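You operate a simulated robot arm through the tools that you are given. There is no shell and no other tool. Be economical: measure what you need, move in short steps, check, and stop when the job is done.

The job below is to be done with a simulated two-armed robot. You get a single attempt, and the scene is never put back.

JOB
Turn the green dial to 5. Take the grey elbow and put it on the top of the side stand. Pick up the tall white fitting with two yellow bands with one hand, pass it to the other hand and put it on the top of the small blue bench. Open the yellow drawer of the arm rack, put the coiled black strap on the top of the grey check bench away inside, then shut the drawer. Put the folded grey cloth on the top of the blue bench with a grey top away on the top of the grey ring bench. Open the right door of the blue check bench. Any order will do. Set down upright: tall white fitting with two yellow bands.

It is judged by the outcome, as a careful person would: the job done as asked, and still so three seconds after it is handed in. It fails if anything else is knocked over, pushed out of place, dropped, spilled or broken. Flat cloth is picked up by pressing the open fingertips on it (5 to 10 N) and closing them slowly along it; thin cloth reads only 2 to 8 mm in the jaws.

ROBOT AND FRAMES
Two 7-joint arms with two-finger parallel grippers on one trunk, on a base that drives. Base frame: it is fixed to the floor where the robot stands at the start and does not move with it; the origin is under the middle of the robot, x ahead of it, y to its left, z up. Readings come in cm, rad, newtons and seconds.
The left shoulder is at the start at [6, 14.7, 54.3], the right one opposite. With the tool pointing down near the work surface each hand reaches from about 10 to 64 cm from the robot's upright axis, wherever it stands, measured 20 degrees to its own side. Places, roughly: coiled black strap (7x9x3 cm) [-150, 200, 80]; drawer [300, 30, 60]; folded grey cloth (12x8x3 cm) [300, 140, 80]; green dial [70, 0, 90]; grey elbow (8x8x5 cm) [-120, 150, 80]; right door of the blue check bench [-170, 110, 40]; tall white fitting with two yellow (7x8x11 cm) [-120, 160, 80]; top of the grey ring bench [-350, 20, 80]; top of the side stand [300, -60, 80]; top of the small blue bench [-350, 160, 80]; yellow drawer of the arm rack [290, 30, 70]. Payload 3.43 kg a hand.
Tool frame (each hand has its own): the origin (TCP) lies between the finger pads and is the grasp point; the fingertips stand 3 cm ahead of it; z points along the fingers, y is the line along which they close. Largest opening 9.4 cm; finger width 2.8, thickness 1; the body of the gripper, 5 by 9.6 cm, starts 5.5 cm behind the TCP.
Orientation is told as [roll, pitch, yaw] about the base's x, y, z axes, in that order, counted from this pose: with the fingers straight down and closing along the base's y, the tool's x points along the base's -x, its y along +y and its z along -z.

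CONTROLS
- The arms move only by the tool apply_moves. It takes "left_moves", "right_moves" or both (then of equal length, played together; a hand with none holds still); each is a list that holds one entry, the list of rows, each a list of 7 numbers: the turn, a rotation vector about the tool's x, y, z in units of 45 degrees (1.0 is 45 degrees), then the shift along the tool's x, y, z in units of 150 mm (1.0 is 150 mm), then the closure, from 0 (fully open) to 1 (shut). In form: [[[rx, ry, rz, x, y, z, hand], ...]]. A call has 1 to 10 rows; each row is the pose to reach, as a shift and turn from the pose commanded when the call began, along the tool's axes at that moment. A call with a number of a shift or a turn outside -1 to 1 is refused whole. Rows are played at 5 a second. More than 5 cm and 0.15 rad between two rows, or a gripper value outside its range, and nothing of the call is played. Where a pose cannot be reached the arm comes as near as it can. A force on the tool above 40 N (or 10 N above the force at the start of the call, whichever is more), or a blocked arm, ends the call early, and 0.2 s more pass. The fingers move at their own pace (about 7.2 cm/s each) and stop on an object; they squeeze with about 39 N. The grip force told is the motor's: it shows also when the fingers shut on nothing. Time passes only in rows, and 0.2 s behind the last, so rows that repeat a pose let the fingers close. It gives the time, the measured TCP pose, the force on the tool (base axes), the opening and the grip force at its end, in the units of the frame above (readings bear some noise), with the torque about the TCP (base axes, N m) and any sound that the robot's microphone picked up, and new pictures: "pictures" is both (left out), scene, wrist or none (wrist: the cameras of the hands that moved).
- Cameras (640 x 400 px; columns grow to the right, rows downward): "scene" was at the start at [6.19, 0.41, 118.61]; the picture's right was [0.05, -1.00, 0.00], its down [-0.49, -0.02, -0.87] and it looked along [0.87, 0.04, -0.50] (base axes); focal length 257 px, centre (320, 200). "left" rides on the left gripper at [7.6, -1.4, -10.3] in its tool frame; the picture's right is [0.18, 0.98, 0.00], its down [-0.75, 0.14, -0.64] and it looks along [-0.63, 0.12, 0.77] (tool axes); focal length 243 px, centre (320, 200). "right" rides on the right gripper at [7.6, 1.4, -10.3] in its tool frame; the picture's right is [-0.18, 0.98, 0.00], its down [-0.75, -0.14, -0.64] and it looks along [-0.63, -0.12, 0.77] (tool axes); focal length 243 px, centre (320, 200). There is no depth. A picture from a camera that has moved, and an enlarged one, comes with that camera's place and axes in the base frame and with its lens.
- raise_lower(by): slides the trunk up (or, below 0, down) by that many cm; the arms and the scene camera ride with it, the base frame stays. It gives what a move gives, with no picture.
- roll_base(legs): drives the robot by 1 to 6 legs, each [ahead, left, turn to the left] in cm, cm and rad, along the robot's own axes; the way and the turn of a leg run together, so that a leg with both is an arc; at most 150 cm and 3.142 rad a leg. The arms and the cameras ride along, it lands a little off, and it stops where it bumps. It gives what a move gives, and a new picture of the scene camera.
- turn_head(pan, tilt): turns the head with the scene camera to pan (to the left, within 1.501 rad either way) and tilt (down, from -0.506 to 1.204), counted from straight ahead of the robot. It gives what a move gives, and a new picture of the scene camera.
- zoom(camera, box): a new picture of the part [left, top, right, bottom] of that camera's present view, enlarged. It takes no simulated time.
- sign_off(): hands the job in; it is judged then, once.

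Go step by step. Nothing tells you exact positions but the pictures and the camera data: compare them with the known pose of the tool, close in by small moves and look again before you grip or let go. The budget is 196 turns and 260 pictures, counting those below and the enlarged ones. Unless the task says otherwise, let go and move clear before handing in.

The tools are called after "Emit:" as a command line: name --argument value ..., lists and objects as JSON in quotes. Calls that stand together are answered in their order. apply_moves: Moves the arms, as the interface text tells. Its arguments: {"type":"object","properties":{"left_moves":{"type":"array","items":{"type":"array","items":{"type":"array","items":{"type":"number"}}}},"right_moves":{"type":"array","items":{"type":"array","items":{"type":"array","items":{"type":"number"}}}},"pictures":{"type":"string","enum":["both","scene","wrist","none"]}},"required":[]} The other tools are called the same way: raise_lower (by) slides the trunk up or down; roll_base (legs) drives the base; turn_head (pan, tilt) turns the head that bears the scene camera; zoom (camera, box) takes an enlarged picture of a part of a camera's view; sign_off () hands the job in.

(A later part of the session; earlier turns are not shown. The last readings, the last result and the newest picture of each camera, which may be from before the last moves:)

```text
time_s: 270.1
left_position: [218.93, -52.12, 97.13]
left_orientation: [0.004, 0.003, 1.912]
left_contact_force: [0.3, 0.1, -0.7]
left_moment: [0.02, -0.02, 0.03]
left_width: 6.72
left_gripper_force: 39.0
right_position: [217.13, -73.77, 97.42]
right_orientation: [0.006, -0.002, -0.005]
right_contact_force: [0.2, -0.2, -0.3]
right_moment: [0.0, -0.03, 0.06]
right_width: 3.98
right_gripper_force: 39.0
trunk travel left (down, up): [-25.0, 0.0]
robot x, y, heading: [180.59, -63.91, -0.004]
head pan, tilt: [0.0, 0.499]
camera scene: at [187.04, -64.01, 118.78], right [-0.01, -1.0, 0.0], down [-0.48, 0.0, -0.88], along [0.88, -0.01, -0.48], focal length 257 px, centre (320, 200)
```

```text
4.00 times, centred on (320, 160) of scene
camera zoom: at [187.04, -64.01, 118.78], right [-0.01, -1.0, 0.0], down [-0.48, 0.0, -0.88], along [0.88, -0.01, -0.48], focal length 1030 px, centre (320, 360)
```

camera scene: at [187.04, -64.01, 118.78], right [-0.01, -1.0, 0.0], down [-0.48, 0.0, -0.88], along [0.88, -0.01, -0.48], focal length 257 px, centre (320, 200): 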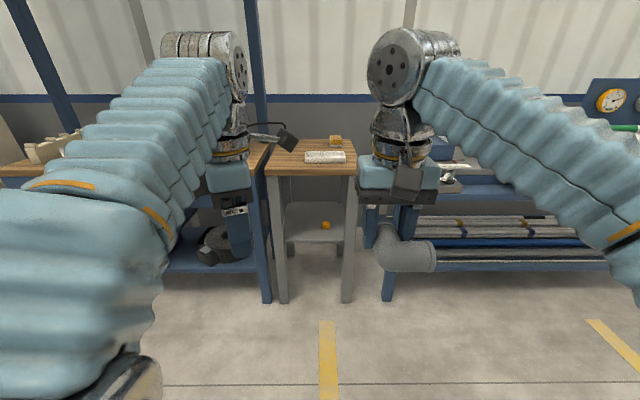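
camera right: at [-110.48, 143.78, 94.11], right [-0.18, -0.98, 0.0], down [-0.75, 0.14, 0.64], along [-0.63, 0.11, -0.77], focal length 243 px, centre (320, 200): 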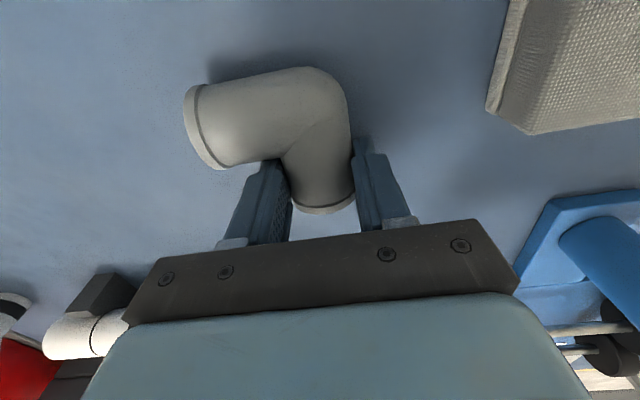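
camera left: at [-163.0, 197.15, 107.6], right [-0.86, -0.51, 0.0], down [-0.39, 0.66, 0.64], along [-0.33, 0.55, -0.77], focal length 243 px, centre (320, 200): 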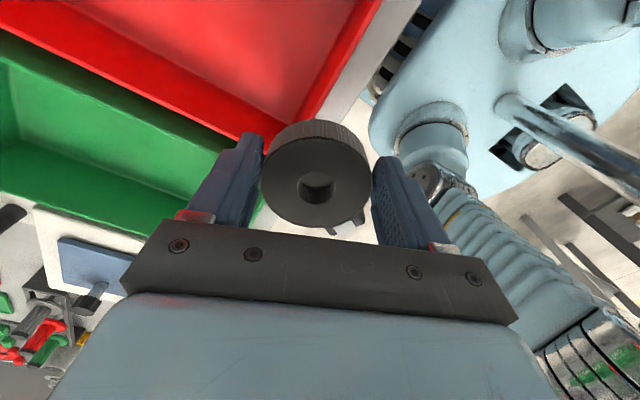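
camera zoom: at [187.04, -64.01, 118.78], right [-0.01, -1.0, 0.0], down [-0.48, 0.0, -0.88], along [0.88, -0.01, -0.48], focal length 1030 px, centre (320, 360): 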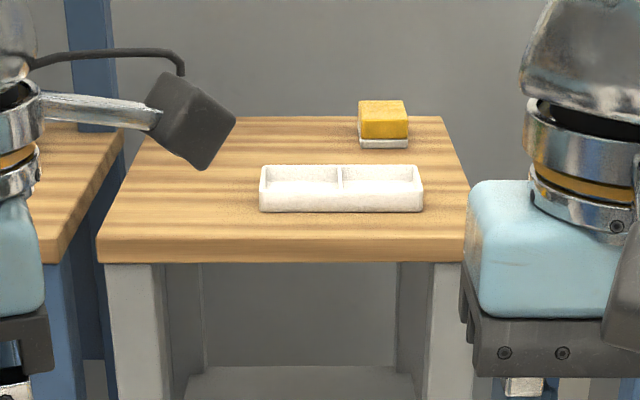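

Free area on the left of the tray: y -43…-57. A rack post stands at about [287, -35], so I first tuck the left hand back and outward.

Emit:
apply_moves --left_moves '[[[0, 0, 0, -0.2, 0.1, 0, 0.5], [0, 0, 0, -0.4, 0.2, 0, 0.5], [0, 0, 0, -0.6, 0.3, 0, 0.5], [0, 0, 0, -0.8, 0.4, 0, 0.5], [0, 0, 0, -0.96, 0.507, 0, 0.5], [0, 0, 0, -0.96, 0.507, 0, 0.5]]]' --pictures "none"

Emit:
apply_moves --left_moves '[[[0, 0, 0, -0.2, 0.1, 0, 0.5], [0, 0, 0, -0.35, 0.25, 0, 0.5], [0, 0, 0, -0.35, 0.25, 0, 0.5]]]' --pictures "none"

Emit:
roll_base --legs '[[0, 9, 0.006], [62, 0, 0]]'

```text
time_s: 271.5
left_position: [206.85, -40.82, 97.27]
left_orientation: [0.003, 0.003, 1.912]
left_contact_force: [-0.5, 0.2, -0.9]
left_moment: [-0.04, 0.0, 0.0]
left_width: 6.72
left_gripper_force: 39.1
right_position: [217.06, -73.75, 97.34]
right_orientation: [0.005, 0.0, -0.008]
right_contact_force: [1.5, 0.1, -0.7]
right_moment: [-0.02, -0.03, 0.02]
right_width: 3.99
right_gripper_force: 38.5
trunk travel left (down, up): [-25.0, 0.0]
robot x, y, heading: [180.89, -63.83, -0.005]
head pan, tilt: [0.0, 0.499]
```

```text
time_s: 272.3
left_position: [201.51, -37.23, 97.24]
left_orientation: [0.002, 0.004, 1.912]
left_contact_force: [0.2, 0.9, -0.4]
left_moment: [-0.05, 0.01, 0.0]
left_width: 6.71
left_gripper_force: 39.1
right_position: [217.06, -73.84, 97.31]
right_orientation: [0.005, 0.0, -0.005]
right_contact_force: [0.3, 0.1, -1.3]
right_moment: [-0.01, -0.01, 0.03]
right_width: 4.0
right_gripper_force: 39.3
trunk travel left (down, up): [-25.0, 0.0]
robot x, y, heading: [181.34, -63.66, -0.007]
head pan, tilt: [0.0, 0.499]
```

```text
time_s: 276.5
left_position: [264.28, -28.77, 97.24]
left_orientation: [0.004, 0.005, 1.909]
left_contact_force: [-0.6, 0.2, -1.3]
left_moment: [-0.05, 0.0, -0.01]
left_width: 6.72
left_gripper_force: 38.5
right_position: [279.64, -65.42, 97.2]
right_orientation: [0.005, 0.0, -0.01]
right_contact_force: [-0.4, 0.3, -1.0]
right_moment: [0.02, -0.04, 0.05]
right_width: 3.99
right_gripper_force: 39.5
trunk travel left (down, up): [-25.0, 0.0]
robot x, y, heading: [243.43, -55.39, -0.008]
head pan, tilt: [0.0, 0.499]
camera scene: at [249.7, -55.45, 118.78], right [-0.01, -1.0, 0.0], down [-0.48, 0.01, -0.88], along [0.88, -0.01, -0.48], focal length 257 px, centre (320, 200)
```

scene: 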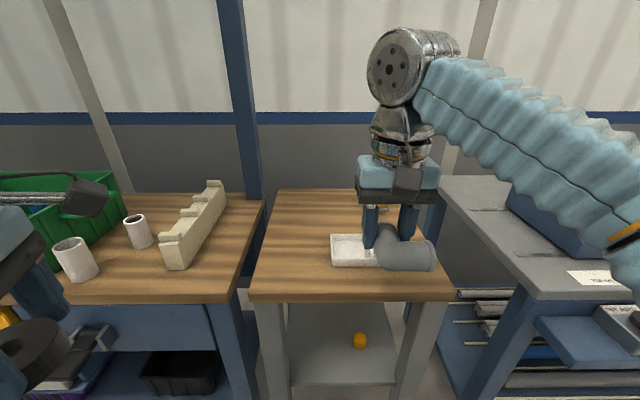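

Stand top at z≈79.7, front edge x≈283.6, free area y -42…-58. Moving the elbow over the left part.

Emit:
apply_moves --right_moves '[[[0, 0, 0, -0.1, 0.2, 0, 0.75], [0, 0, 0, -0.2, 0.4, 0, 0.75], [0, 0, 0, -0.3, 0.6, 0, 0.75], [0, 0, 0, -0.4, 0.8, 0, 0.75], [0, 0, 0, -0.5, 1.0, 0, 0.75], [0, 0, 0, -0.5, 1.0, 0, 0.75]]]' --pictures "none"

Emit:
apply_moves --right_moves '[[[0, 0, 0, -0.2, 0.05, 0.1, 0.75], [0, 0, 0, -0.4, 0.1, 0.25, 0.75], [0, 0, 0, -0.5, 0.13, 0.4, 0.75], [0, 0, 0, -0.5, 0.13, 0.4, 0.75]]]' --pictures "both"

```text
time_s: 277.9
left_position: [264.3, -28.79, 97.28]
left_orientation: [0.004, 0.003, 1.91]
left_contact_force: [0.0, -0.1, -1.1]
left_moment: [0.0, 0.02, -0.02]
left_width: 6.71
left_gripper_force: 38.9
right_position: [285.82, -51.39, 96.08]
right_orientation: [0.01, -0.003, -0.008]
right_contact_force: [0.9, -0.1, -0.6]
right_moment: [0.03, 0.01, 0.0]
right_width: 3.99
right_gripper_force: 38.6
right hand out of reach, approached as far as the arm can: row 4, 5, 6
trunk travel left (down, up): [-25.0, 0.0]
robot x, y, heading: [243.44, -55.14, -0.011]
head pan, tilt: [0.0, 0.499]
```

```text
time_s: 278.9
left_position: [264.24, -28.75, 97.31]
left_orientation: [0.004, 0.006, 1.91]
left_contact_force: [-0.3, -0.5, -1.9]
left_moment: [-0.02, -0.03, 0.02]
left_width: 6.7
left_gripper_force: 38.7
right_position: [293.39, -49.54, 90.13]
right_orientation: [0.007, 0.002, -0.008]
right_contact_force: [1.1, 0.2, -0.7]
right_moment: [-0.02, -0.01, 0.02]
right_width: 3.97
right_gripper_force: 38.6
right hand out of reach, approached as far as the arm can: row 1, 2
trunk travel left (down, up): [-25.0, 0.0]
robot x, y, heading: [243.32, -55.4, -0.011]
head pan, tilt: [0.0, 0.499]
camera scene: at [249.74, -55.44, 118.77], right [-0.01, -1.0, 0.0], down [-0.48, 0.0, -0.88], along [0.88, -0.01, -0.48], focal length 257 px, centre (320, 200)
camera right: at [285.88, -48.17, 100.42], right [0.19, 0.98, 0.01], down [0.75, -0.15, 0.64], along [0.63, -0.12, -0.77], focal length 243 px, centre (320, 200)
```

scene: 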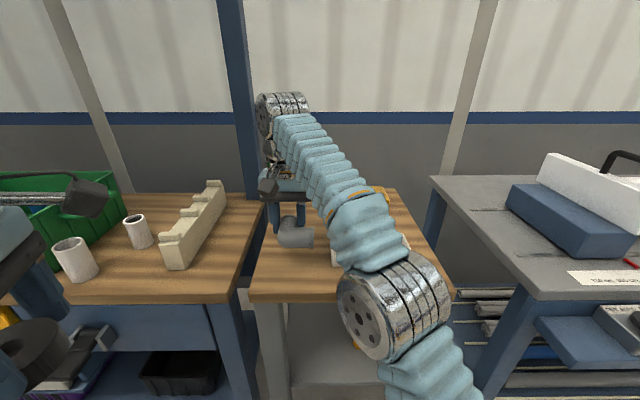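
right: 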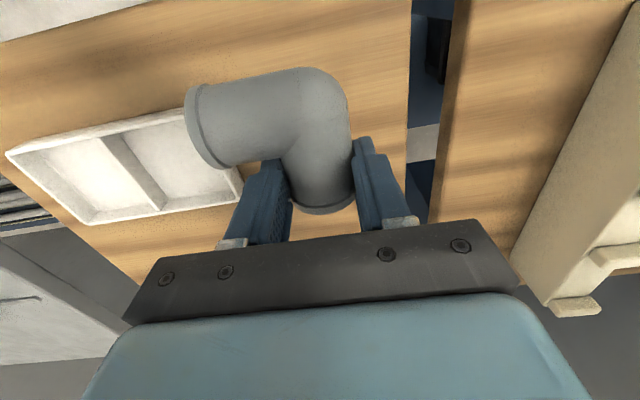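

The elbow is over free wood left of the tray. Lowering it.

Emit:
apply_moves --right_moves '[[[0, 0, 0, 0, 0.02, 0.12, 0.75], [0, 0, 0, 0, 0.03, 0.24, 0.75], [0, 0, 0, 0, 0.03, 0.36, 0.75], [0, 0, 0, 0, 0.03, 0.43, 0.75], [0, 0, 0, 0, 0.03, 0.45, 0.75]]]' --pictures "none"

Emit:
apply_moves --right_moves '[[[0, 0, 0, 0, 0, 0.015, 0.75], [0, 0, 0, 0, 0, 0.03, 0.75], [0, 0, 0, 0, 0, 0.03, 0.75]]]' --pictures "wrist"

```text
time_s: 280.1
left_position: [264.28, -28.73, 97.38]
left_orientation: [0.002, 0.006, 1.911]
left_contact_force: [-0.7, 0.2, -1.5]
left_moment: [0.01, 0.01, 0.0]
left_width: 6.71
left_gripper_force: 39.1
right_position: [293.16, -48.91, 83.8]
right_orientation: [0.011, -0.008, -0.011]
right_contact_force: [11.2, 5.3, 35.3]
right_moment: [0.0, 0.02, -0.04]
right_width: 4.0
right_gripper_force: 38.8
trunk travel left (down, up): [-25.0, 0.0]
robot x, y, heading: [243.4, -55.32, -0.012]
head pan, tilt: [0.0, 0.499]
```

```text
time_s: 280.8
left_position: [264.26, -28.79, 97.2]
left_orientation: [0.002, 0.004, 1.91]
left_contact_force: [0.0, -0.5, -1.6]
left_moment: [-0.03, 0.0, 0.01]
left_width: 6.7
left_gripper_force: 38.8
right_position: [293.33, -49.03, 83.19]
right_orientation: [0.013, -0.009, -0.009]
right_contact_force: [-1.0, -0.5, 11.4]
right_moment: [-0.12, 0.38, -0.02]
right_width: 3.98
right_gripper_force: 38.9
trunk travel left (down, up): [-25.0, 0.0]
robot x, y, heading: [243.12, -55.26, -0.009]
head pan, tilt: [0.0, 0.499]
stopped in row 3 (right hand): the force on the tool passed its limit at 48 N (the readings are from after the stop); the commanded pose is now the measured one
camera right: at [285.6, -47.67, 93.49], right [0.19, 0.98, 0.01], down [0.75, -0.16, 0.65], along [0.64, -0.12, -0.76], focal length 243 px, centre (320, 200)
```

right: 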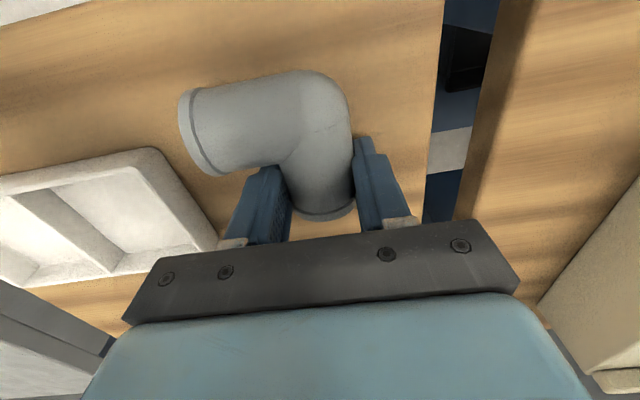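

It rests on the stand. Opening moderately and lifting off.

Emit:
apply_moves --right_moves '[[[0, 0, 0, 0, 0, 0, 0.55], [0, 0, 0, 0, 0, 0, 0.4], [0, 0, 0, 0, 0, 0, 0.4], [0, 0, 0, 0, 0, -0.12, 0.4], [0, 0, 0, 0, 0, -0.26, 0.4], [0, 0, 0, 0.1, 0, -0.42, 0.4], [0, 0, 0, 0.3, -0.1, -0.58, 0.4], [0, 0, 0, 0.5, -0.2, -0.74, 0.4], [0, 0, 0, 0.7, -0.4, -0.85, 0.4]]]' --pictures "scene"

```text
time_s: 282.8
left_position: [264.34, -28.8, 97.33]
left_orientation: [0.002, 0.005, 1.909]
left_contact_force: [-0.1, 0.4, -0.6]
left_moment: [-0.06, 0.01, -0.04]
left_width: 6.7
left_gripper_force: 38.8
right_position: [282.62, -54.84, 95.65]
right_orientation: [0.01, -0.007, -0.009]
right_contact_force: [0.7, 0.0, -0.4]
right_moment: [-0.02, 0.0, 0.03]
right_width: 5.63
right_gripper_force: 0.1
trunk travel left (down, up): [-25.0, 0.0]
robot x, y, heading: [243.8, -55.29, -0.014]
head pan, tilt: [0.0, 0.499]
camera scene: at [249.74, -55.41, 118.77], right [-0.01, -1.0, 0.0], down [-0.48, 0.0, -0.88], along [0.88, -0.01, -0.48], focal length 257 px, centre (320, 200)
```

scene: 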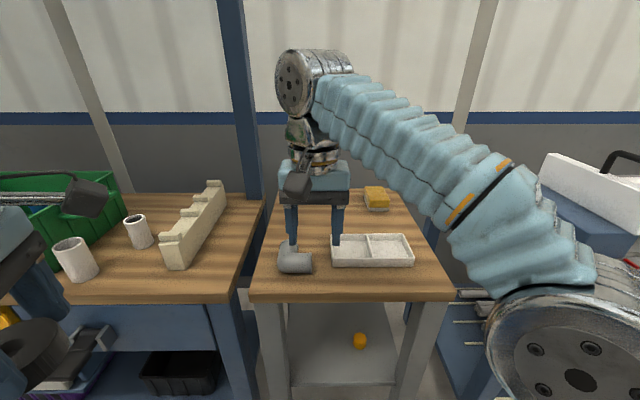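

The elbow is placed. Backing off and looking left toward the arm rack and its yellow drawer.

Emit:
roll_base --legs '[[-50, 0, 0.01]]'

Emit:
turn_head --pan 0.75 --tilt 0.45

```text
time_s: 285.7
left_position: [214.67, -28.29, 97.37]
left_orientation: [0.004, 0.005, 1.915]
left_contact_force: [0.0, 0.6, -0.8]
left_moment: [0.01, -0.01, -0.02]
left_width: 6.69
left_gripper_force: 39.2
right_position: [233.26, -54.45, 95.73]
right_orientation: [0.011, -0.004, -0.005]
right_contact_force: [0.8, 0.7, -0.4]
right_moment: [0.0, 0.03, -0.03]
right_width: 5.64
right_gripper_force: 0.0
trunk travel left (down, up): [-25.0, 0.0]
robot x, y, heading: [194.15, -54.83, -0.006]
head pan, tilt: [0.0, 0.499]
camera scene: at [200.24, -55.02, 118.78], right [-0.01, -1.0, 0.0], down [-0.48, 0.0, -0.88], along [0.88, 0.0, -0.48], focal length 257 px, centre (320, 200)
```

scene: 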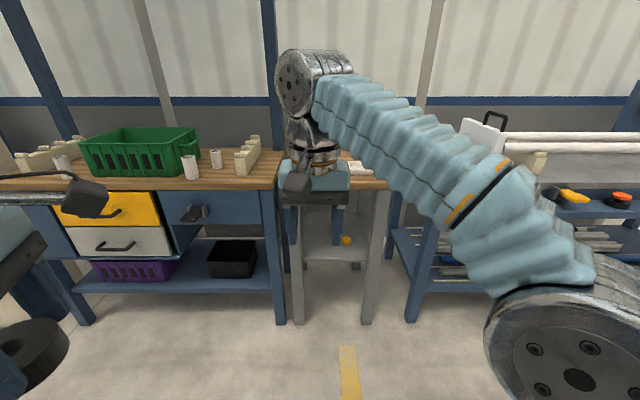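

```text
time_s: 286.8
left_position: [214.7, -28.28, 97.29]
left_orientation: [0.005, 0.005, 1.914]
left_contact_force: [-0.2, 0.2, -1.2]
left_moment: [-0.04, -0.03, 0.04]
left_width: 6.72
left_gripper_force: 38.9
right_position: [233.17, -54.22, 95.76]
right_orientation: [0.01, -0.004, -0.006]
right_contact_force: [-0.4, -0.3, 0.0]
right_moment: [0.0, 0.01, 0.05]
right_width: 5.65
right_gripper_force: 0.1
trunk travel left (down, up): [-25.0, 0.0]
robot x, y, heading: [193.9, -54.94, -0.007]
head pan, tilt: [0.75, 0.45]
camera scene: at [197.89, -48.75, 119.22], right [0.68, -0.74, 0.0], down [-0.32, -0.3, -0.9], along [0.66, 0.61, -0.44], focal length 257 px, centre (320, 200)
```

scene: 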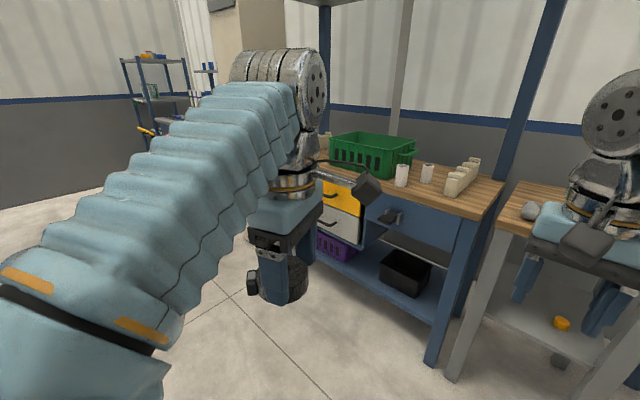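

The yellow drawer (upper one, bar handle) is near [284, 28, 66]. I shift left to face it.

Emit:
turn_head --pan 0 --tilt 0.6

Emit:
roll_base --legs '[[0, 92, 0.006]]'

Emit:
zoom --camera "scene" --box '[220, 130, 460, 280]'

```text
time_s: 287.9
left_position: [214.75, -28.33, 97.29]
left_orientation: [0.003, 0.004, 1.915]
left_contact_force: [-0.6, -0.7, -1.0]
left_moment: [-0.02, 0.0, 0.04]
left_width: 6.7
left_gripper_force: 39.0
right_position: [233.07, -54.3, 95.71]
right_orientation: [0.011, -0.005, -0.003]
right_contact_force: [-0.2, -0.1, 0.1]
right_moment: [0.0, -0.01, 0.01]
right_width: 5.64
right_gripper_force: 0.2
trunk travel left (down, up): [-25.0, 0.0]
robot x, y, heading: [194.07, -55.13, -0.012]
head pan, tilt: [0.0, 0.6]
camera scene: at [199.97, -55.01, 117.87], right [0.0, -1.0, 0.0], down [-0.56, 0.0, -0.83], along [0.83, 0.0, -0.56], focal length 257 px, centre (320, 200)
```

scene: 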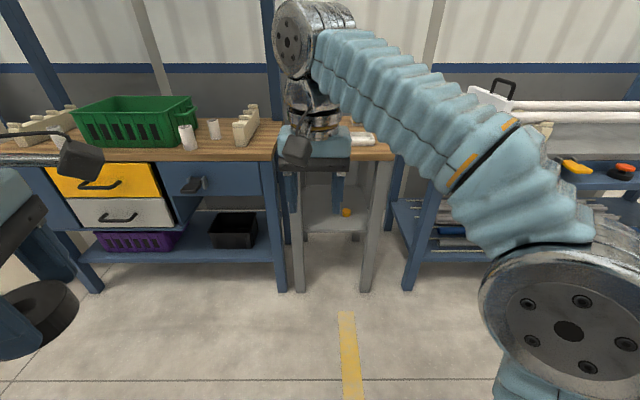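

```text
time_s: 292.7
left_position: [214.04, 63.72, 97.23]
left_orientation: [0.004, 0.007, 1.931]
left_contact_force: [-0.1, 0.1, -1.8]
left_moment: [-0.01, 0.01, -0.01]
left_width: 6.71
left_gripper_force: 39.1
right_position: [232.82, 37.93, 95.69]
right_orientation: [0.011, -0.004, 0.012]
right_contact_force: [-0.5, -0.7, 0.4]
right_moment: [-0.01, 0.0, 0.01]
right_width: 5.63
right_gripper_force: 0.0
trunk travel left (down, up): [-25.0, 0.0]
robot x, y, heading: [193.71, 36.75, 0.011]
head pan, tilt: [0.0, 0.6]
camera scene: at [199.7, 36.72, 117.87], right [0.01, -1.0, 0.0], down [-0.56, -0.01, -0.83], along [0.82, 0.01, -0.56], focal length 257 px, centre (320, 200)
```

scene: 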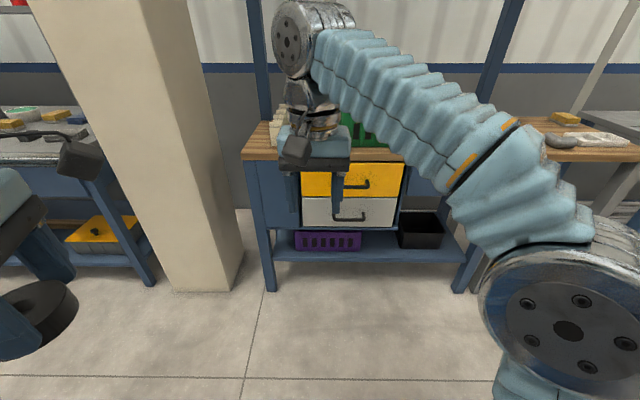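

```text
2.67 times, centred on (340, 205) of scene
camera zoom: at [199.7, 36.72, 117.87], right [0.01, -1.0, 0.0], down [-0.56, -0.01, -0.83], along [0.82, 0.01, -0.56], focal length 686 px, centre (267, 187)
```

zoom: 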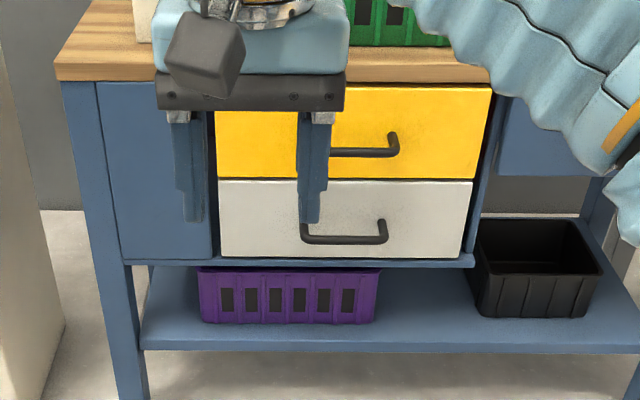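

Handle centre ≈[282, 25, 67.5], horizontal bar. I turn the right hand 90° (camera to the left), so that after pitching its fingers close over and under the bar.

Emit:
apply_moves --right_moves '[[[0, 0, 0.17, 0, -0.12, 0, 0.4], [0, 0, 0.34, 0, -0.24, 0, 0.4], [0, 0, 0.51, 0, -0.36, 0, 0.4], [0, 0, 0.68, 0, -0.48, 0, 0.4], [0, 0, 0.85, 0, -0.6, 0, 0.4], [0, 0, 1.0, 0, -0.75, 0, 0.4], [0, 0, 1.0, 0, -0.8, 0, 0.4]]]' --pictures "none"

Emit:
apply_moves --right_moves '[[[0, 0, 0.17, 0, 0, 0, 0.4], [0, 0, 0.34, 0, 0, 0, 0.4], [0, 0, 0.51, 0, 0, 0, 0.4], [0, 0, 0.68, 0, 0, 0, 0.4], [0, 0, 0.85, 0, 0, 0, 0.4], [0, 0, 1.0, 0, 0, 0, 0.4], [0, 0, 1.0, 0, 0, 0, 0.4]]]' --pictures "none"

Emit:
apply_moves --right_moves '[[[-0.16, 0, 0, 0, 0, 0.05, 0.4], [-0.32, 0, 0, 0, 0, 0.1, 0.4], [-0.48, 0, 0, 0, 0, 0.15, 0.4], [-0.64, 0, 0, 0, 0, 0.2, 0.4], [-0.8, 0, 0, 0, 0, 0.25, 0.4], [-0.95, 0, 0, 0, 0, 0.3, 0.4], [-1.0, 0, 0, 0, 0, 0.35, 0.4], [-1.0, 0, 0, 0, 0, 0.35, 0.4]]]' --pictures "both"

```text
time_s: 294.3
left_position: [214.04, 63.69, 97.21]
left_orientation: [0.005, 0.006, 1.93]
left_contact_force: [0.4, 0.3, -0.9]
left_moment: [0.01, -0.04, 0.0]
left_width: 6.7
left_gripper_force: 39.2
right_position: [233.02, 25.92, 95.63]
right_orientation: [0.011, 0.003, -0.776]
right_contact_force: [0.2, 0.1, 0.0]
right_moment: [0.02, -0.02, 0.03]
right_width: 5.66
right_gripper_force: 0.1
trunk travel left (down, up): [-25.0, 0.0]
robot x, y, heading: [193.68, 36.28, 0.011]
head pan, tilt: [0.0, 0.6]
```

```text
time_s: 295.9
left_position: [214.0, 63.75, 97.34]
left_orientation: [0.003, 0.006, 1.929]
left_contact_force: [-0.5, 0.2, -0.7]
left_moment: [-0.03, 0.0, 0.0]
left_width: 6.69
left_gripper_force: 38.9
right_position: [233.05, 26.01, 95.56]
right_orientation: [0.005, 0.009, -1.561]
right_contact_force: [0.2, 0.8, 0.0]
right_moment: [-0.01, -0.01, -0.01]
right_width: 5.66
right_gripper_force: 0.1
trunk travel left (down, up): [-25.0, 0.0]
robot x, y, heading: [193.41, 36.88, 0.008]
head pan, tilt: [0.0, 0.6]
```

```text
time_s: 297.7
left_position: [214.03, 63.73, 97.1]
left_orientation: [0.004, 0.005, 1.931]
left_contact_force: [-0.1, -0.4, -0.2]
left_moment: [-0.01, 0.01, -0.03]
left_width: 6.68
left_gripper_force: 38.7
right_position: [233.18, 26.0, 90.3]
right_orientation: [0.792, 0.011, -1.558]
right_contact_force: [-0.8, 0.5, -0.4]
right_moment: [0.0, -0.04, 0.04]
right_width: 5.65
right_gripper_force: 0.0
trunk travel left (down, up): [-25.0, 0.0]
robot x, y, heading: [193.58, 37.01, 0.015]
head pan, tilt: [0.0, 0.6]
camera scene: at [199.7, 36.72, 117.87], right [0.01, -1.0, 0.0], down [-0.56, -0.01, -0.83], along [0.82, 0.01, -0.56], focal length 257 px, centre (320, 200)
camera right: at [226.74, 33.4, 98.68], right [0.69, -0.18, 0.7], down [-0.55, -0.76, 0.34], along [0.47, -0.62, -0.63], focal length 243 px, centre (320, 200)
```

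scene: 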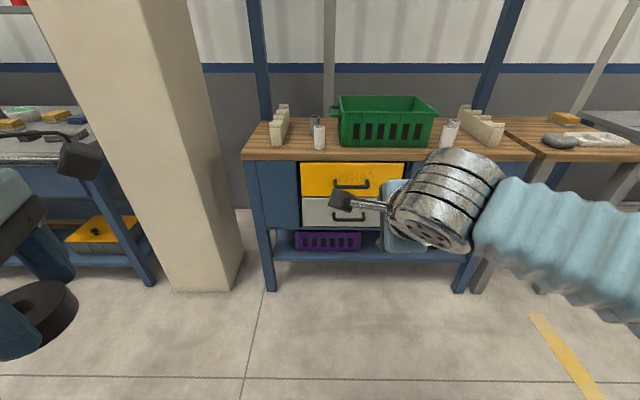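
right: 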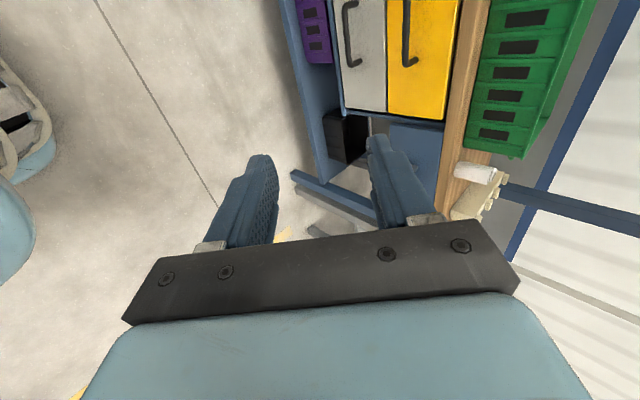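

Orientation fine. Driving 24 cm closer and extending toward the handle.

Emit:
roll_base --legs '[[24, 0, -0.012]]'

Emit:
apply_moves --right_moves '[[[0, 0, 0, 0, 0.02, 0.2, 0.68], [0, 0, 0, 0, 0.04, 0.4, 0.68], [0, 0, 0, 0, 0.06, 0.6, 0.68], [0, 0, 0, 0, 0.08, 0.8, 0.68], [0, 0, 0, 0, 0.1, 1.0, 0.68], [0, 0, 0, 0, 0.1, 1.0, 0.68]]]' --pictures "both"

```text
time_s: 299.5
left_position: [238.49, 63.57, 97.34]
left_orientation: [0.004, 0.004, 1.917]
left_contact_force: [-0.1, -0.5, -0.3]
left_moment: [-0.01, -0.02, 0.0]
left_width: 6.7
left_gripper_force: 39.1
right_position: [257.12, 25.58, 90.39]
right_orientation: [0.789, 0.011, -1.572]
right_contact_force: [0.2, 0.0, 0.2]
right_moment: [0.0, 0.0, 0.01]
right_width: 5.63
right_gripper_force: 0.2
trunk travel left (down, up): [-25.0, 0.0]
robot x, y, heading: [217.77, 36.61, 0.003]
head pan, tilt: [0.0, 0.6]
camera scene: at [223.81, 36.75, 117.87], right [0.0, -1.0, 0.0], down [-0.56, 0.0, -0.83], along [0.83, 0.0, -0.56], focal length 257 px, centre (320, 200)
```

scene: 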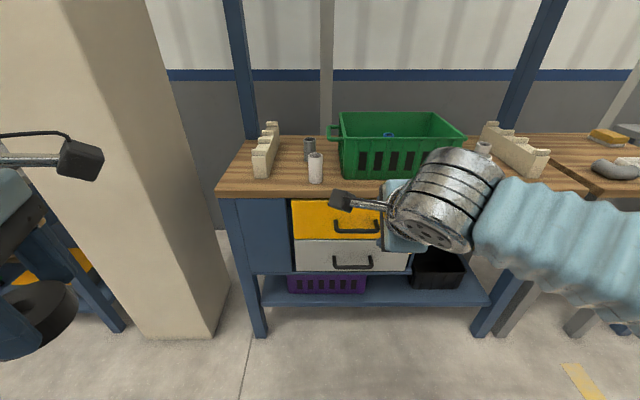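

```text
time_s: 300.9
left_position: [238.36, 63.55, 97.22]
left_orientation: [0.002, 0.006, 1.917]
left_contact_force: [-0.5, -0.3, -1.3]
left_moment: [-0.02, -0.03, 0.0]
left_width: 6.73
left_gripper_force: 39.6
right_position: [268.96, 25.82, 80.93]
right_orientation: [0.791, 0.01, -1.57]
right_contact_force: [0.4, -0.3, 0.2]
right_moment: [0.0, 0.0, -0.02]
right_width: 3.0
right_gripper_force: 0.0
trunk travel left (down, up): [-25.0, 0.0]
robot x, y, heading: [217.83, 36.89, -0.002]
head pan, tilt: [0.0, 0.6]
camera scene: at [223.85, 36.75, 117.87], right [0.0, -1.0, 0.0], down [-0.57, 0.0, -0.82], along [0.82, 0.0, -0.57], focal length 257 px, centre (320, 200)
camera right: at [262.62, 33.26, 89.19], right [0.69, -0.19, 0.7], down [-0.56, -0.76, 0.34], along [0.46, -0.63, -0.63], focal length 243 px, centre (320, 200)
```

scene: 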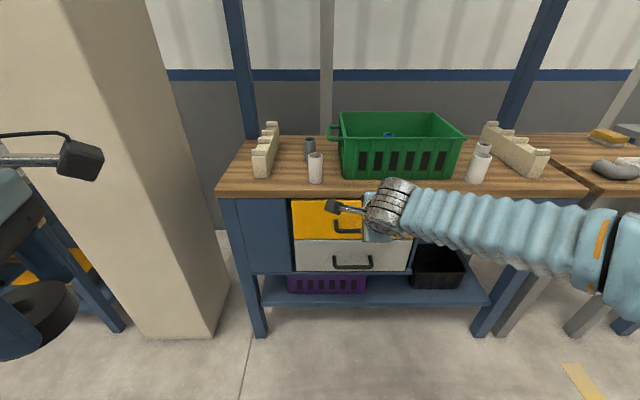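
right: 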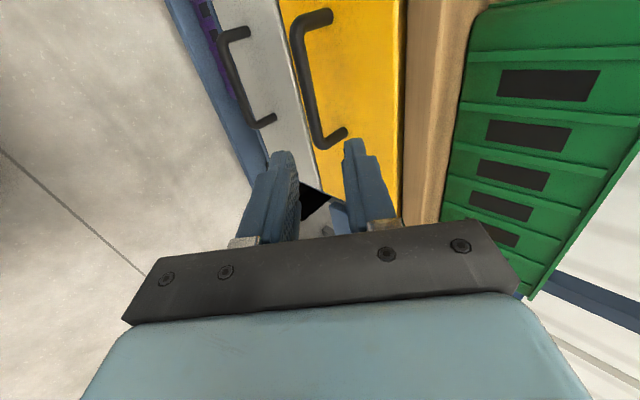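

Bar is about [280.7, 26, 68.2]. Advancing most of the way.

Emit:
apply_moves --right_moves '[[[0, 0, 0, 0, -0.01, 0.2, 0.68], [0, 0, 0, 0, -0.02, 0.4, 0.68], [0, 0, 0, 0, -0.03, 0.6, 0.68], [0, 0, 0, 0, -0.044, 0.75, 0.68], [0, 0, 0, 0, -0.044, 0.75, 0.68]]]' --pictures "both"

Emit:
zoom --camera "right" --box '[220, 20, 460, 170]'

```text
time_s: 302.1
left_position: [238.57, 63.55, 97.25]
left_orientation: [0.004, 0.005, 1.918]
left_contact_force: [0.7, -0.8, -2.4]
left_moment: [-0.04, 0.0, 0.01]
left_width: 6.72
left_gripper_force: 38.6
right_position: [276.53, 25.71, 72.72]
right_orientation: [0.791, 0.013, -1.573]
right_contact_force: [0.5, -0.2, 0.5]
right_moment: [-0.01, 0.01, 0.02]
right_width: 3.0
right_gripper_force: 0.0
trunk travel left (down, up): [-25.0, 0.0]
robot x, y, heading: [217.83, 36.71, -0.001]
head pan, tilt: [0.0, 0.6]
camera scene: at [223.85, 36.75, 117.87], right [0.0, -1.0, 0.0], down [-0.57, 0.0, -0.82], along [0.82, 0.0, -0.57], focal length 257 px, centre (320, 200)
camera right: at [270.31, 33.23, 80.98], right [0.69, -0.19, 0.7], down [-0.56, -0.76, 0.34], along [0.46, -0.63, -0.63], focal length 243 px, centre (320, 200)
```

scene: 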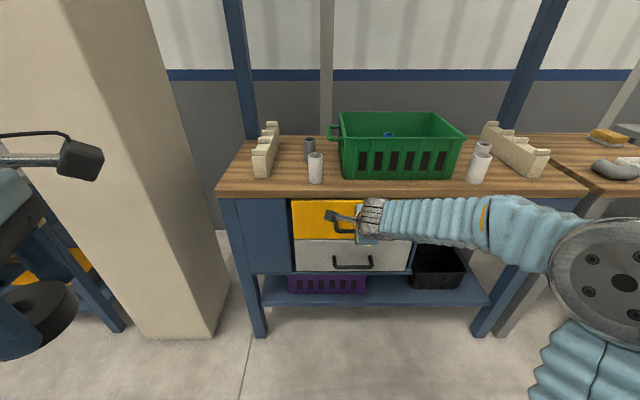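
right: 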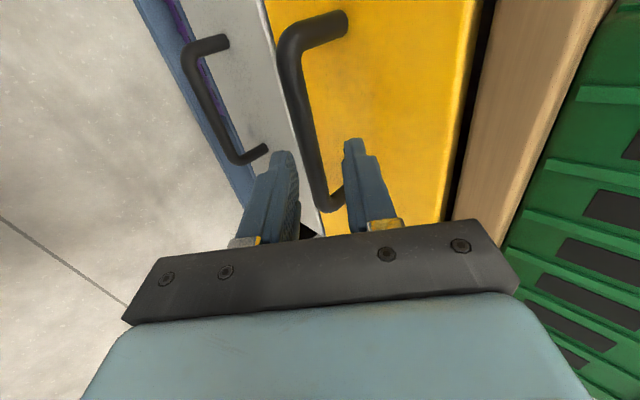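

```text
2.67 times, centred on (340, 95) of right
camera zoom: at [270.31, 33.23, 80.98], right [0.69, -0.19, 0.7], down [-0.56, -0.76, 0.34], along [0.46, -0.63, -0.63], focal length 647 px, centre (267, 480)
```

zoom: 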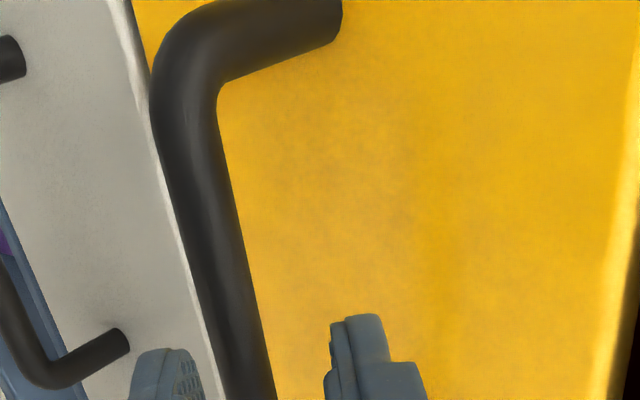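

The bar lines up between the fingertips. Advancing the last 4 cm and closing.

Emit:
apply_moves --right_moves '[[[0, 0, 0, 0, 0, 0.14, 0.68], [0, 0, 0, 0, 0, 0.28, 0.68], [0, 0, 0, 0, 0, 0.28, 0.8], [0, 0, 0, 0, 0, 0.28, 0.95], [0, 0, 0, 0, 0, 0.28, 0.95]]]' --pictures "both"

```text
time_s: 303.3
left_position: [238.38, 63.64, 97.26]
left_orientation: [0.002, 0.005, 1.917]
left_contact_force: [0.2, 0.4, -0.6]
left_moment: [-0.02, -0.03, -0.01]
left_width: 6.71
left_gripper_force: 39.3
right_position: [279.34, 25.86, 69.55]
right_orientation: [0.788, 0.007, -1.572]
right_contact_force: [-38.2, -0.8, -11.9]
right_moment: [-0.15, 0.27, 0.41]
right_width: 2.44
right_gripper_force: 17.4
trunk travel left (down, up): [-25.0, 0.0]
robot x, y, heading: [217.51, 36.73, -0.003]
head pan, tilt: [0.0, 0.6]
camera scene: at [223.65, 36.74, 117.86], right [0.0, -1.0, 0.0], down [-0.56, 0.0, -0.83], along [0.83, 0.0, -0.56], focal length 257 px, centre (320, 200)
camera right: at [273.08, 33.36, 77.88], right [0.69, -0.19, 0.69], down [-0.55, -0.76, 0.35], along [0.46, -0.63, -0.63], focal length 243 px, centre (320, 200)
```

scene: 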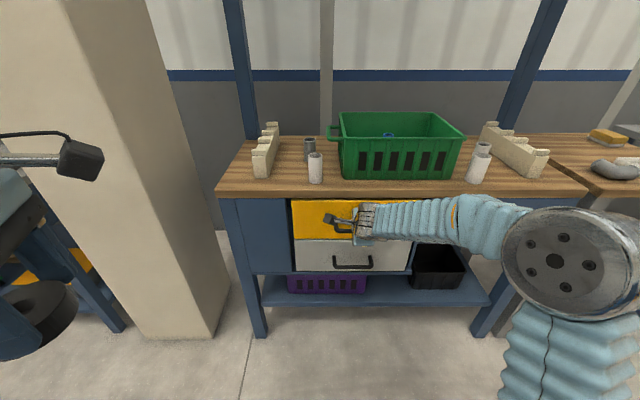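
right: 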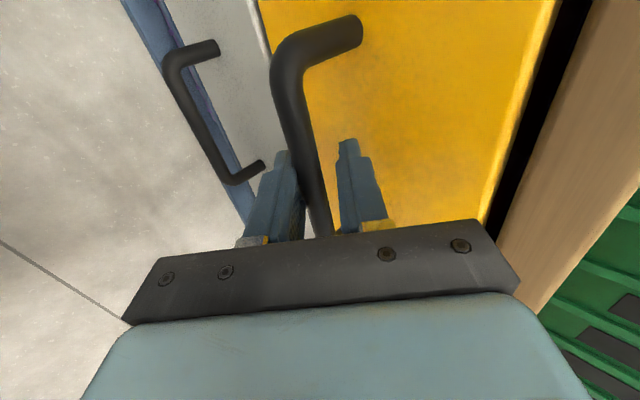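

Force on the drawer face; I ease back slightly and let the fingers finish closing.

Emit:
apply_moves --right_moves '[[[0, 0, 0, 0, -0.02, -0.02, 0.95], [0, 0, 0, 0, -0.02, -0.03, 0.95], [0, 0, 0, 0, -0.02, -0.03, 0.95], [0, 0, 0, 0, -0.02, -0.03, 0.95]]]' --pictures "wrist"

```text
time_s: 304.3
left_position: [238.58, 63.54, 97.31]
left_orientation: [0.004, 0.005, 1.917]
left_contact_force: [-0.4, 0.4, -1.3]
left_moment: [-0.02, 0.0, -0.04]
left_width: 6.72
left_gripper_force: 38.9
right_position: [278.97, 25.89, 69.47]
right_orientation: [0.788, 0.011, -1.572]
right_contact_force: [-11.1, 2.5, -22.1]
right_moment: [-0.29, 0.15, 0.17]
right_width: 1.8
right_gripper_force: 10.8
trunk travel left (down, up): [-25.0, 0.0]
robot x, y, heading: [217.74, 36.83, -0.003]
head pan, tilt: [0.0, 0.6]
camera right: at [272.75, 33.33, 77.92], right [0.69, -0.19, 0.7], down [-0.56, -0.76, 0.35], along [0.46, -0.63, -0.63], focal length 243 px, centre (320, 200)
```

right: 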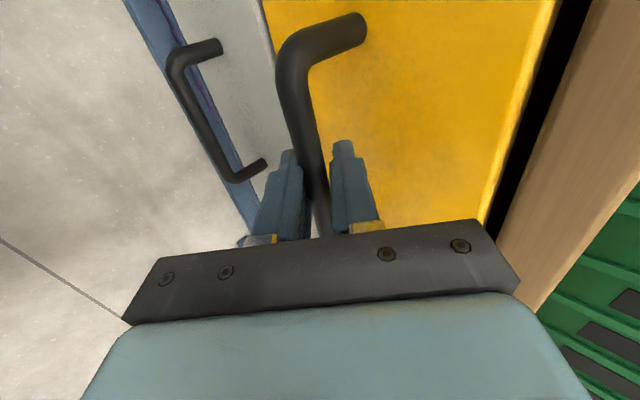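

The bar is between the fingers (1.8 cm). Pulling by driving back.

Emit:
roll_base --legs '[[-12, 0, 0], [-12, 0, 0]]'

```text
time_s: 306.4
left_position: [214.19, 63.48, 97.32]
left_orientation: [0.002, 0.006, 1.919]
left_contact_force: [0.3, -0.4, -0.5]
left_moment: [-0.01, 0.01, -0.02]
left_width: 6.68
left_gripper_force: 39.0
right_position: [254.71, 25.8, 69.92]
right_orientation: [0.793, 0.011, -1.572]
right_contact_force: [-1.1, -11.6, 19.9]
right_moment: [-1.19, -0.27, 0.61]
right_width: 1.38
right_gripper_force: 44.9
trunk travel left (down, up): [-25.0, 0.0]
robot x, y, heading: [194.04, 36.9, -0.003]
head pan, tilt: [0.0, 0.6]
camera scene: at [199.47, 36.74, 117.89], right [0.0, -1.0, 0.0], down [-0.56, 0.0, -0.83], along [0.83, 0.0, -0.56], focal length 257 px, centre (320, 200)
```

scene: 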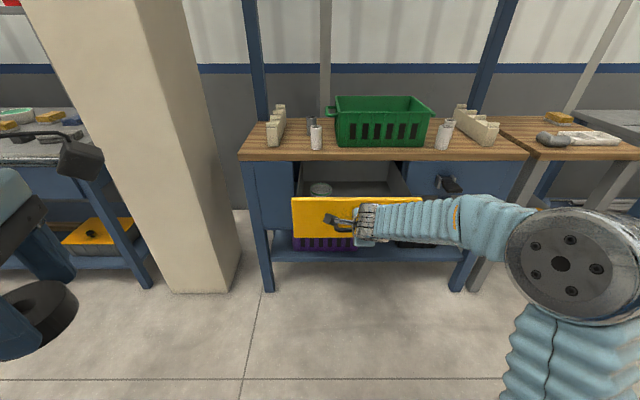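

The drawer is open about 24 cm. Releasing the handle and withdrawing the right hand.

Emit:
apply_moves --right_moves '[[[0, 0, 0, 0, 0, 0, 0.7], [0, 0, 0, 0, 0, 0, 0.68], [0, 0, 0, 0, 0, 0, 0.68], [0, 0, 0, 0, 0, -0.15, 0.68], [0, 0, 0, 0, 0, -0.4, 0.68], [0, 0, 0, 0, 0, -0.65, 0.68], [0, 0, 0, 0, 0, -0.9, 0.68], [0, 0, 0, 0, 0, -1.0, 0.68]]]' --pictures "scene"

Emit:
zoom --camera "scene" --box '[240, 130, 480, 280]'

```text
time_s: 308.2
left_position: [214.23, 63.58, 97.22]
left_orientation: [0.003, 0.005, 1.918]
left_contact_force: [0.7, -1.2, -1.4]
left_moment: [-0.02, 0.04, 0.0]
left_width: 6.68
left_gripper_force: 39.3
right_position: [244.2, 25.59, 80.17]
right_orientation: [0.792, 0.012, -1.574]
right_contact_force: [0.7, -0.8, 0.0]
right_moment: [0.0, 0.03, -0.03]
right_width: 2.99
right_gripper_force: 0.0
trunk travel left (down, up): [-25.0, 0.0]
robot x, y, heading: [193.89, 37.08, -0.004]
head pan, tilt: [0.0, 0.6]
camera scene: at [199.63, 36.78, 117.87], right [0.0, -1.0, 0.0], down [-0.56, 0.0, -0.83], along [0.83, 0.0, -0.56], focal length 257 px, centre (320, 200)
```

scene: 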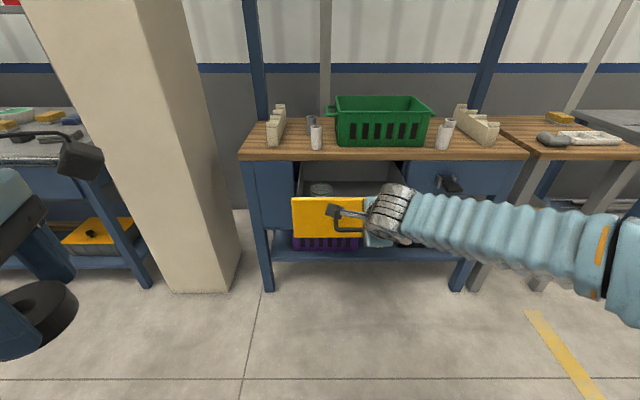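

```text
2.67 times, centred on (360, 205) of scene
camera zoom: at [199.63, 36.78, 117.87], right [0.0, -1.0, 0.0], down [-0.56, 0.0, -0.83], along [0.83, 0.0, -0.56], focal length 686 px, centre (213, 187)
```

zoom: 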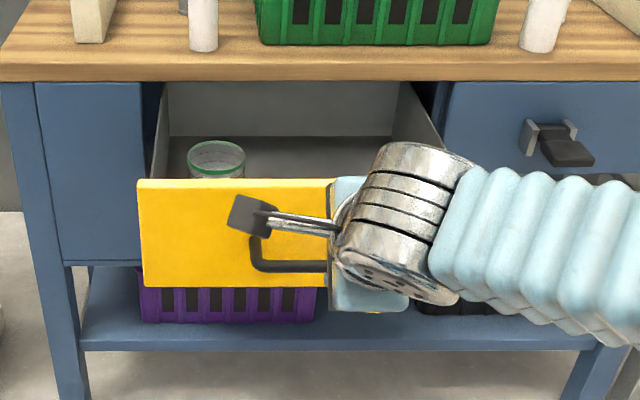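

Drawer interior has a jar at the back left and lots of room. I level and retract the right arm, then bring the left hand over the drawer.

Emit:
apply_moves --right_moves '[[[0, 0, 0, -0.05, 0, -0.15, 0.4], [0.1, 0, 0, -0.1, 0, -0.3, 0.4], [0.26, 0, 0, -0.15, 0.02, -0.45, 0.4], [0.42, 0, 0, -0.2, 0.03, -0.6, 0.4], [0.58, 0, 0, -0.25, 0.04, -0.75, 0.4], [0.74, 0, 0, -0.3, 0.05, -0.9, 0.4], [0.9, 0, 0, -0.35, 0.05, -0.99, 0.4], [1.0, 0, 0, -0.4, 0.05, -0.99, 0.4], [1.0, 0, 0, -0.4, 0.05, -0.99, 0.4]]]' --pictures "none"

Emit:
roll_base --legs '[[0, -20, 0]]'

```text
time_s: 310.2
left_position: [214.34, 63.54, 97.16]
left_orientation: [0.003, 0.005, 1.918]
left_contact_force: [0.2, 0.4, -0.9]
left_moment: [0.01, 0.01, -0.01]
left_width: 6.7
left_gripper_force: 39.1
right_position: [234.2, 19.65, 91.22]
right_orientation: [0.007, 0.011, -1.574]
right_contact_force: [0.4, 0.7, -1.2]
right_moment: [-0.02, -0.03, 0.01]
right_width: 5.65
right_gripper_force: 0.1
trunk travel left (down, up): [-25.0, 0.0]
robot x, y, heading: [193.84, 36.59, 0.002]
head pan, tilt: [0.0, 0.6]
```

```text
time_s: 311.8
left_position: [214.13, 43.73, 97.32]
left_orientation: [0.003, 0.005, 1.92]
left_contact_force: [0.1, -0.8, -1.0]
left_moment: [0.0, 0.02, 0.01]
left_width: 6.7
left_gripper_force: 39.6
right_position: [234.2, -0.08, 91.23]
right_orientation: [0.008, 0.011, -1.569]
right_contact_force: [-0.3, -0.4, 0.3]
right_moment: [-0.02, 0.04, 0.02]
right_width: 5.63
right_gripper_force: 0.0
trunk travel left (down, up): [-25.0, 0.0]
robot x, y, heading: [193.62, 16.77, 0.006]
head pan, tilt: [0.0, 0.6]
camera scene: at [199.62, 16.84, 117.87], right [0.0, -1.0, 0.0], down [-0.56, 0.0, -0.83], along [0.83, 0.0, -0.56], focal length 257 px, centre (320, 200)
```

scene: 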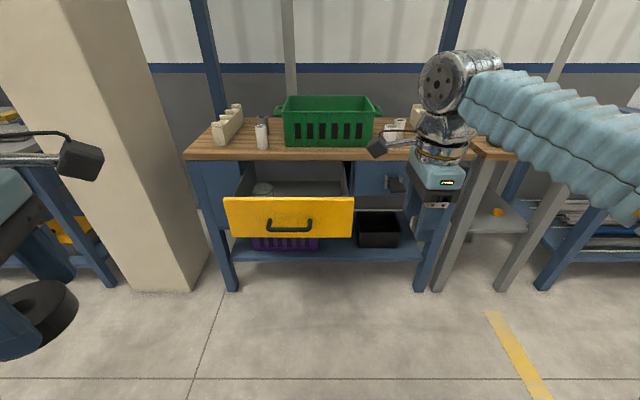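

Driving 30 cm ahead and moving the strap over the drawer.

Emit:
roll_base --legs '[[30, 0, 0]]'

Emit:
apply_moves --left_moves '[[[0, 0, 0, 0.2, -0.13, 0, 0.5], [0, 0, 0, 0.4, -0.27, 0, 0.5], [0, 0, 0, 0.6, -0.41, 0, 0.5], [0, 0, 0, 0.75, -0.51, 0, 0.5], [0, 0, 0, 0.88, -0.603, 0, 0.5], [0, 0, 0, 0.88, -0.603, 0, 0.5]]]' --pictures "none"

Emit:
apply_moves --left_moves '[[[0, 0, 0, 0.2, -0.13, 0.05, 0.5], [0, 0, 0, 0.4, -0.27, 0.1, 0.5], [0, 0, 0, 0.6, -0.41, 0.15, 0.5], [0, 0, 0, 0.75, -0.51, 0.3, 0.5], [0, 0, 0, 0.84, -0.58, 0.5, 0.5], [0, 0, 0, 0.84, -0.58, 0.5, 0.5]]]' --pictures "both"

```text
time_s: 313.8
left_position: [244.06, 43.52, 97.22]
left_orientation: [0.004, 0.005, 1.915]
left_contact_force: [-0.1, 0.2, -1.6]
left_moment: [-0.02, -0.02, 0.02]
left_width: 6.69
left_gripper_force: 39.6
right_position: [263.92, -0.46, 91.26]
right_orientation: [0.007, 0.01, -1.576]
right_contact_force: [0.5, 0.0, 0.2]
right_moment: [-0.03, -0.01, -0.02]
right_width: 5.63
right_gripper_force: 0.0
trunk travel left (down, up): [-25.0, 0.0]
robot x, y, heading: [223.09, 16.44, -0.004]
head pan, tilt: [0.0, 0.6]
camera scene: at [229.42, 16.72, 117.87], right [-0.01, -1.0, 0.0], down [-0.56, 0.0, -0.83], along [0.83, 0.0, -0.56], focal length 257 px, centre (320, 200)
```

scene: 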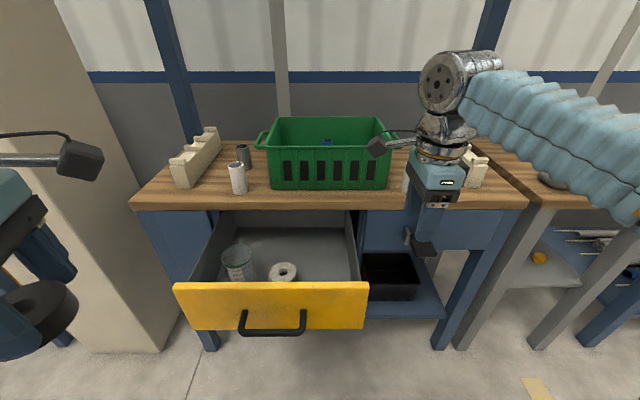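

```text
time_s: 315.2
left_position: [257.19, 34.11, 97.17]
left_orientation: [0.003, 0.006, 1.914]
left_contact_force: [0.3, -0.7, -1.5]
left_moment: [-0.05, -0.01, 0.01]
left_width: 6.7
left_gripper_force: 39.0
right_position: [264.0, -0.51, 91.29]
right_orientation: [0.007, 0.01, -1.577]
right_contact_force: [0.6, 0.0, 0.0]
right_moment: [0.0, -0.01, -0.03]
right_width: 5.65
right_gripper_force: 0.0
trunk travel left (down, up): [-25.0, 0.0]
robot x, y, heading: [223.39, 16.76, -0.002]
head pan, tilt: [0.0, 0.6]
```

```text
time_s: 316.6
left_position: [269.85, 24.97, 89.73]
left_orientation: [0.003, 0.005, 1.913]
left_contact_force: [-1.0, -0.6, -0.2]
left_moment: [0.0, -0.01, -0.02]
left_width: 6.7
left_gripper_force: 39.0
right_position: [263.88, -0.47, 91.14]
right_orientation: [0.008, 0.01, -1.576]
right_contact_force: [0.2, -1.5, -0.2]
right_moment: [-0.03, -0.01, 0.0]
right_width: 5.68
right_gripper_force: 0.0
trunk travel left (down, up): [-25.0, 0.0]
robot x, y, heading: [223.68, 16.78, -0.003]
head pan, tilt: [0.0, 0.6]
camera scene: at [229.46, 16.7, 117.87], right [-0.01, -1.0, 0.0], down [-0.57, 0.0, -0.82], along [0.82, 0.0, -0.57], focal length 257 px, centre (320, 200)
camera left: at [273.77, 18.33, 99.96], right [-0.86, -0.5, 0.0], down [-0.39, 0.67, 0.64], along [-0.33, 0.55, -0.77], focal length 243 px, centre (320, 200)
```

scene: 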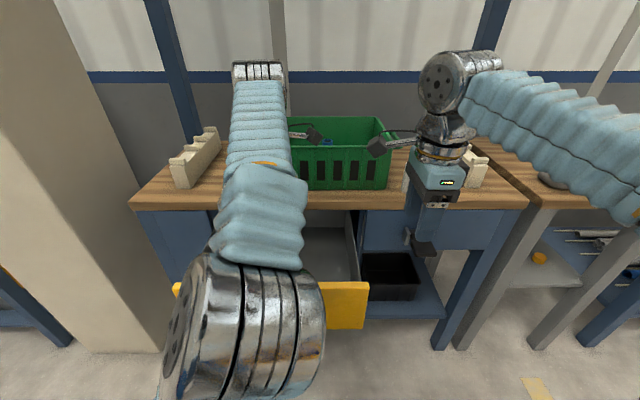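
left: 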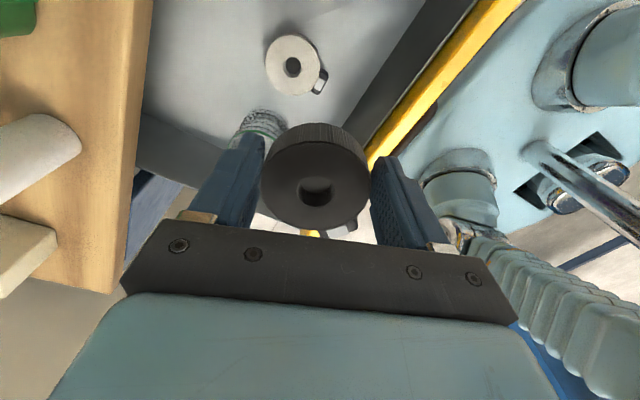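

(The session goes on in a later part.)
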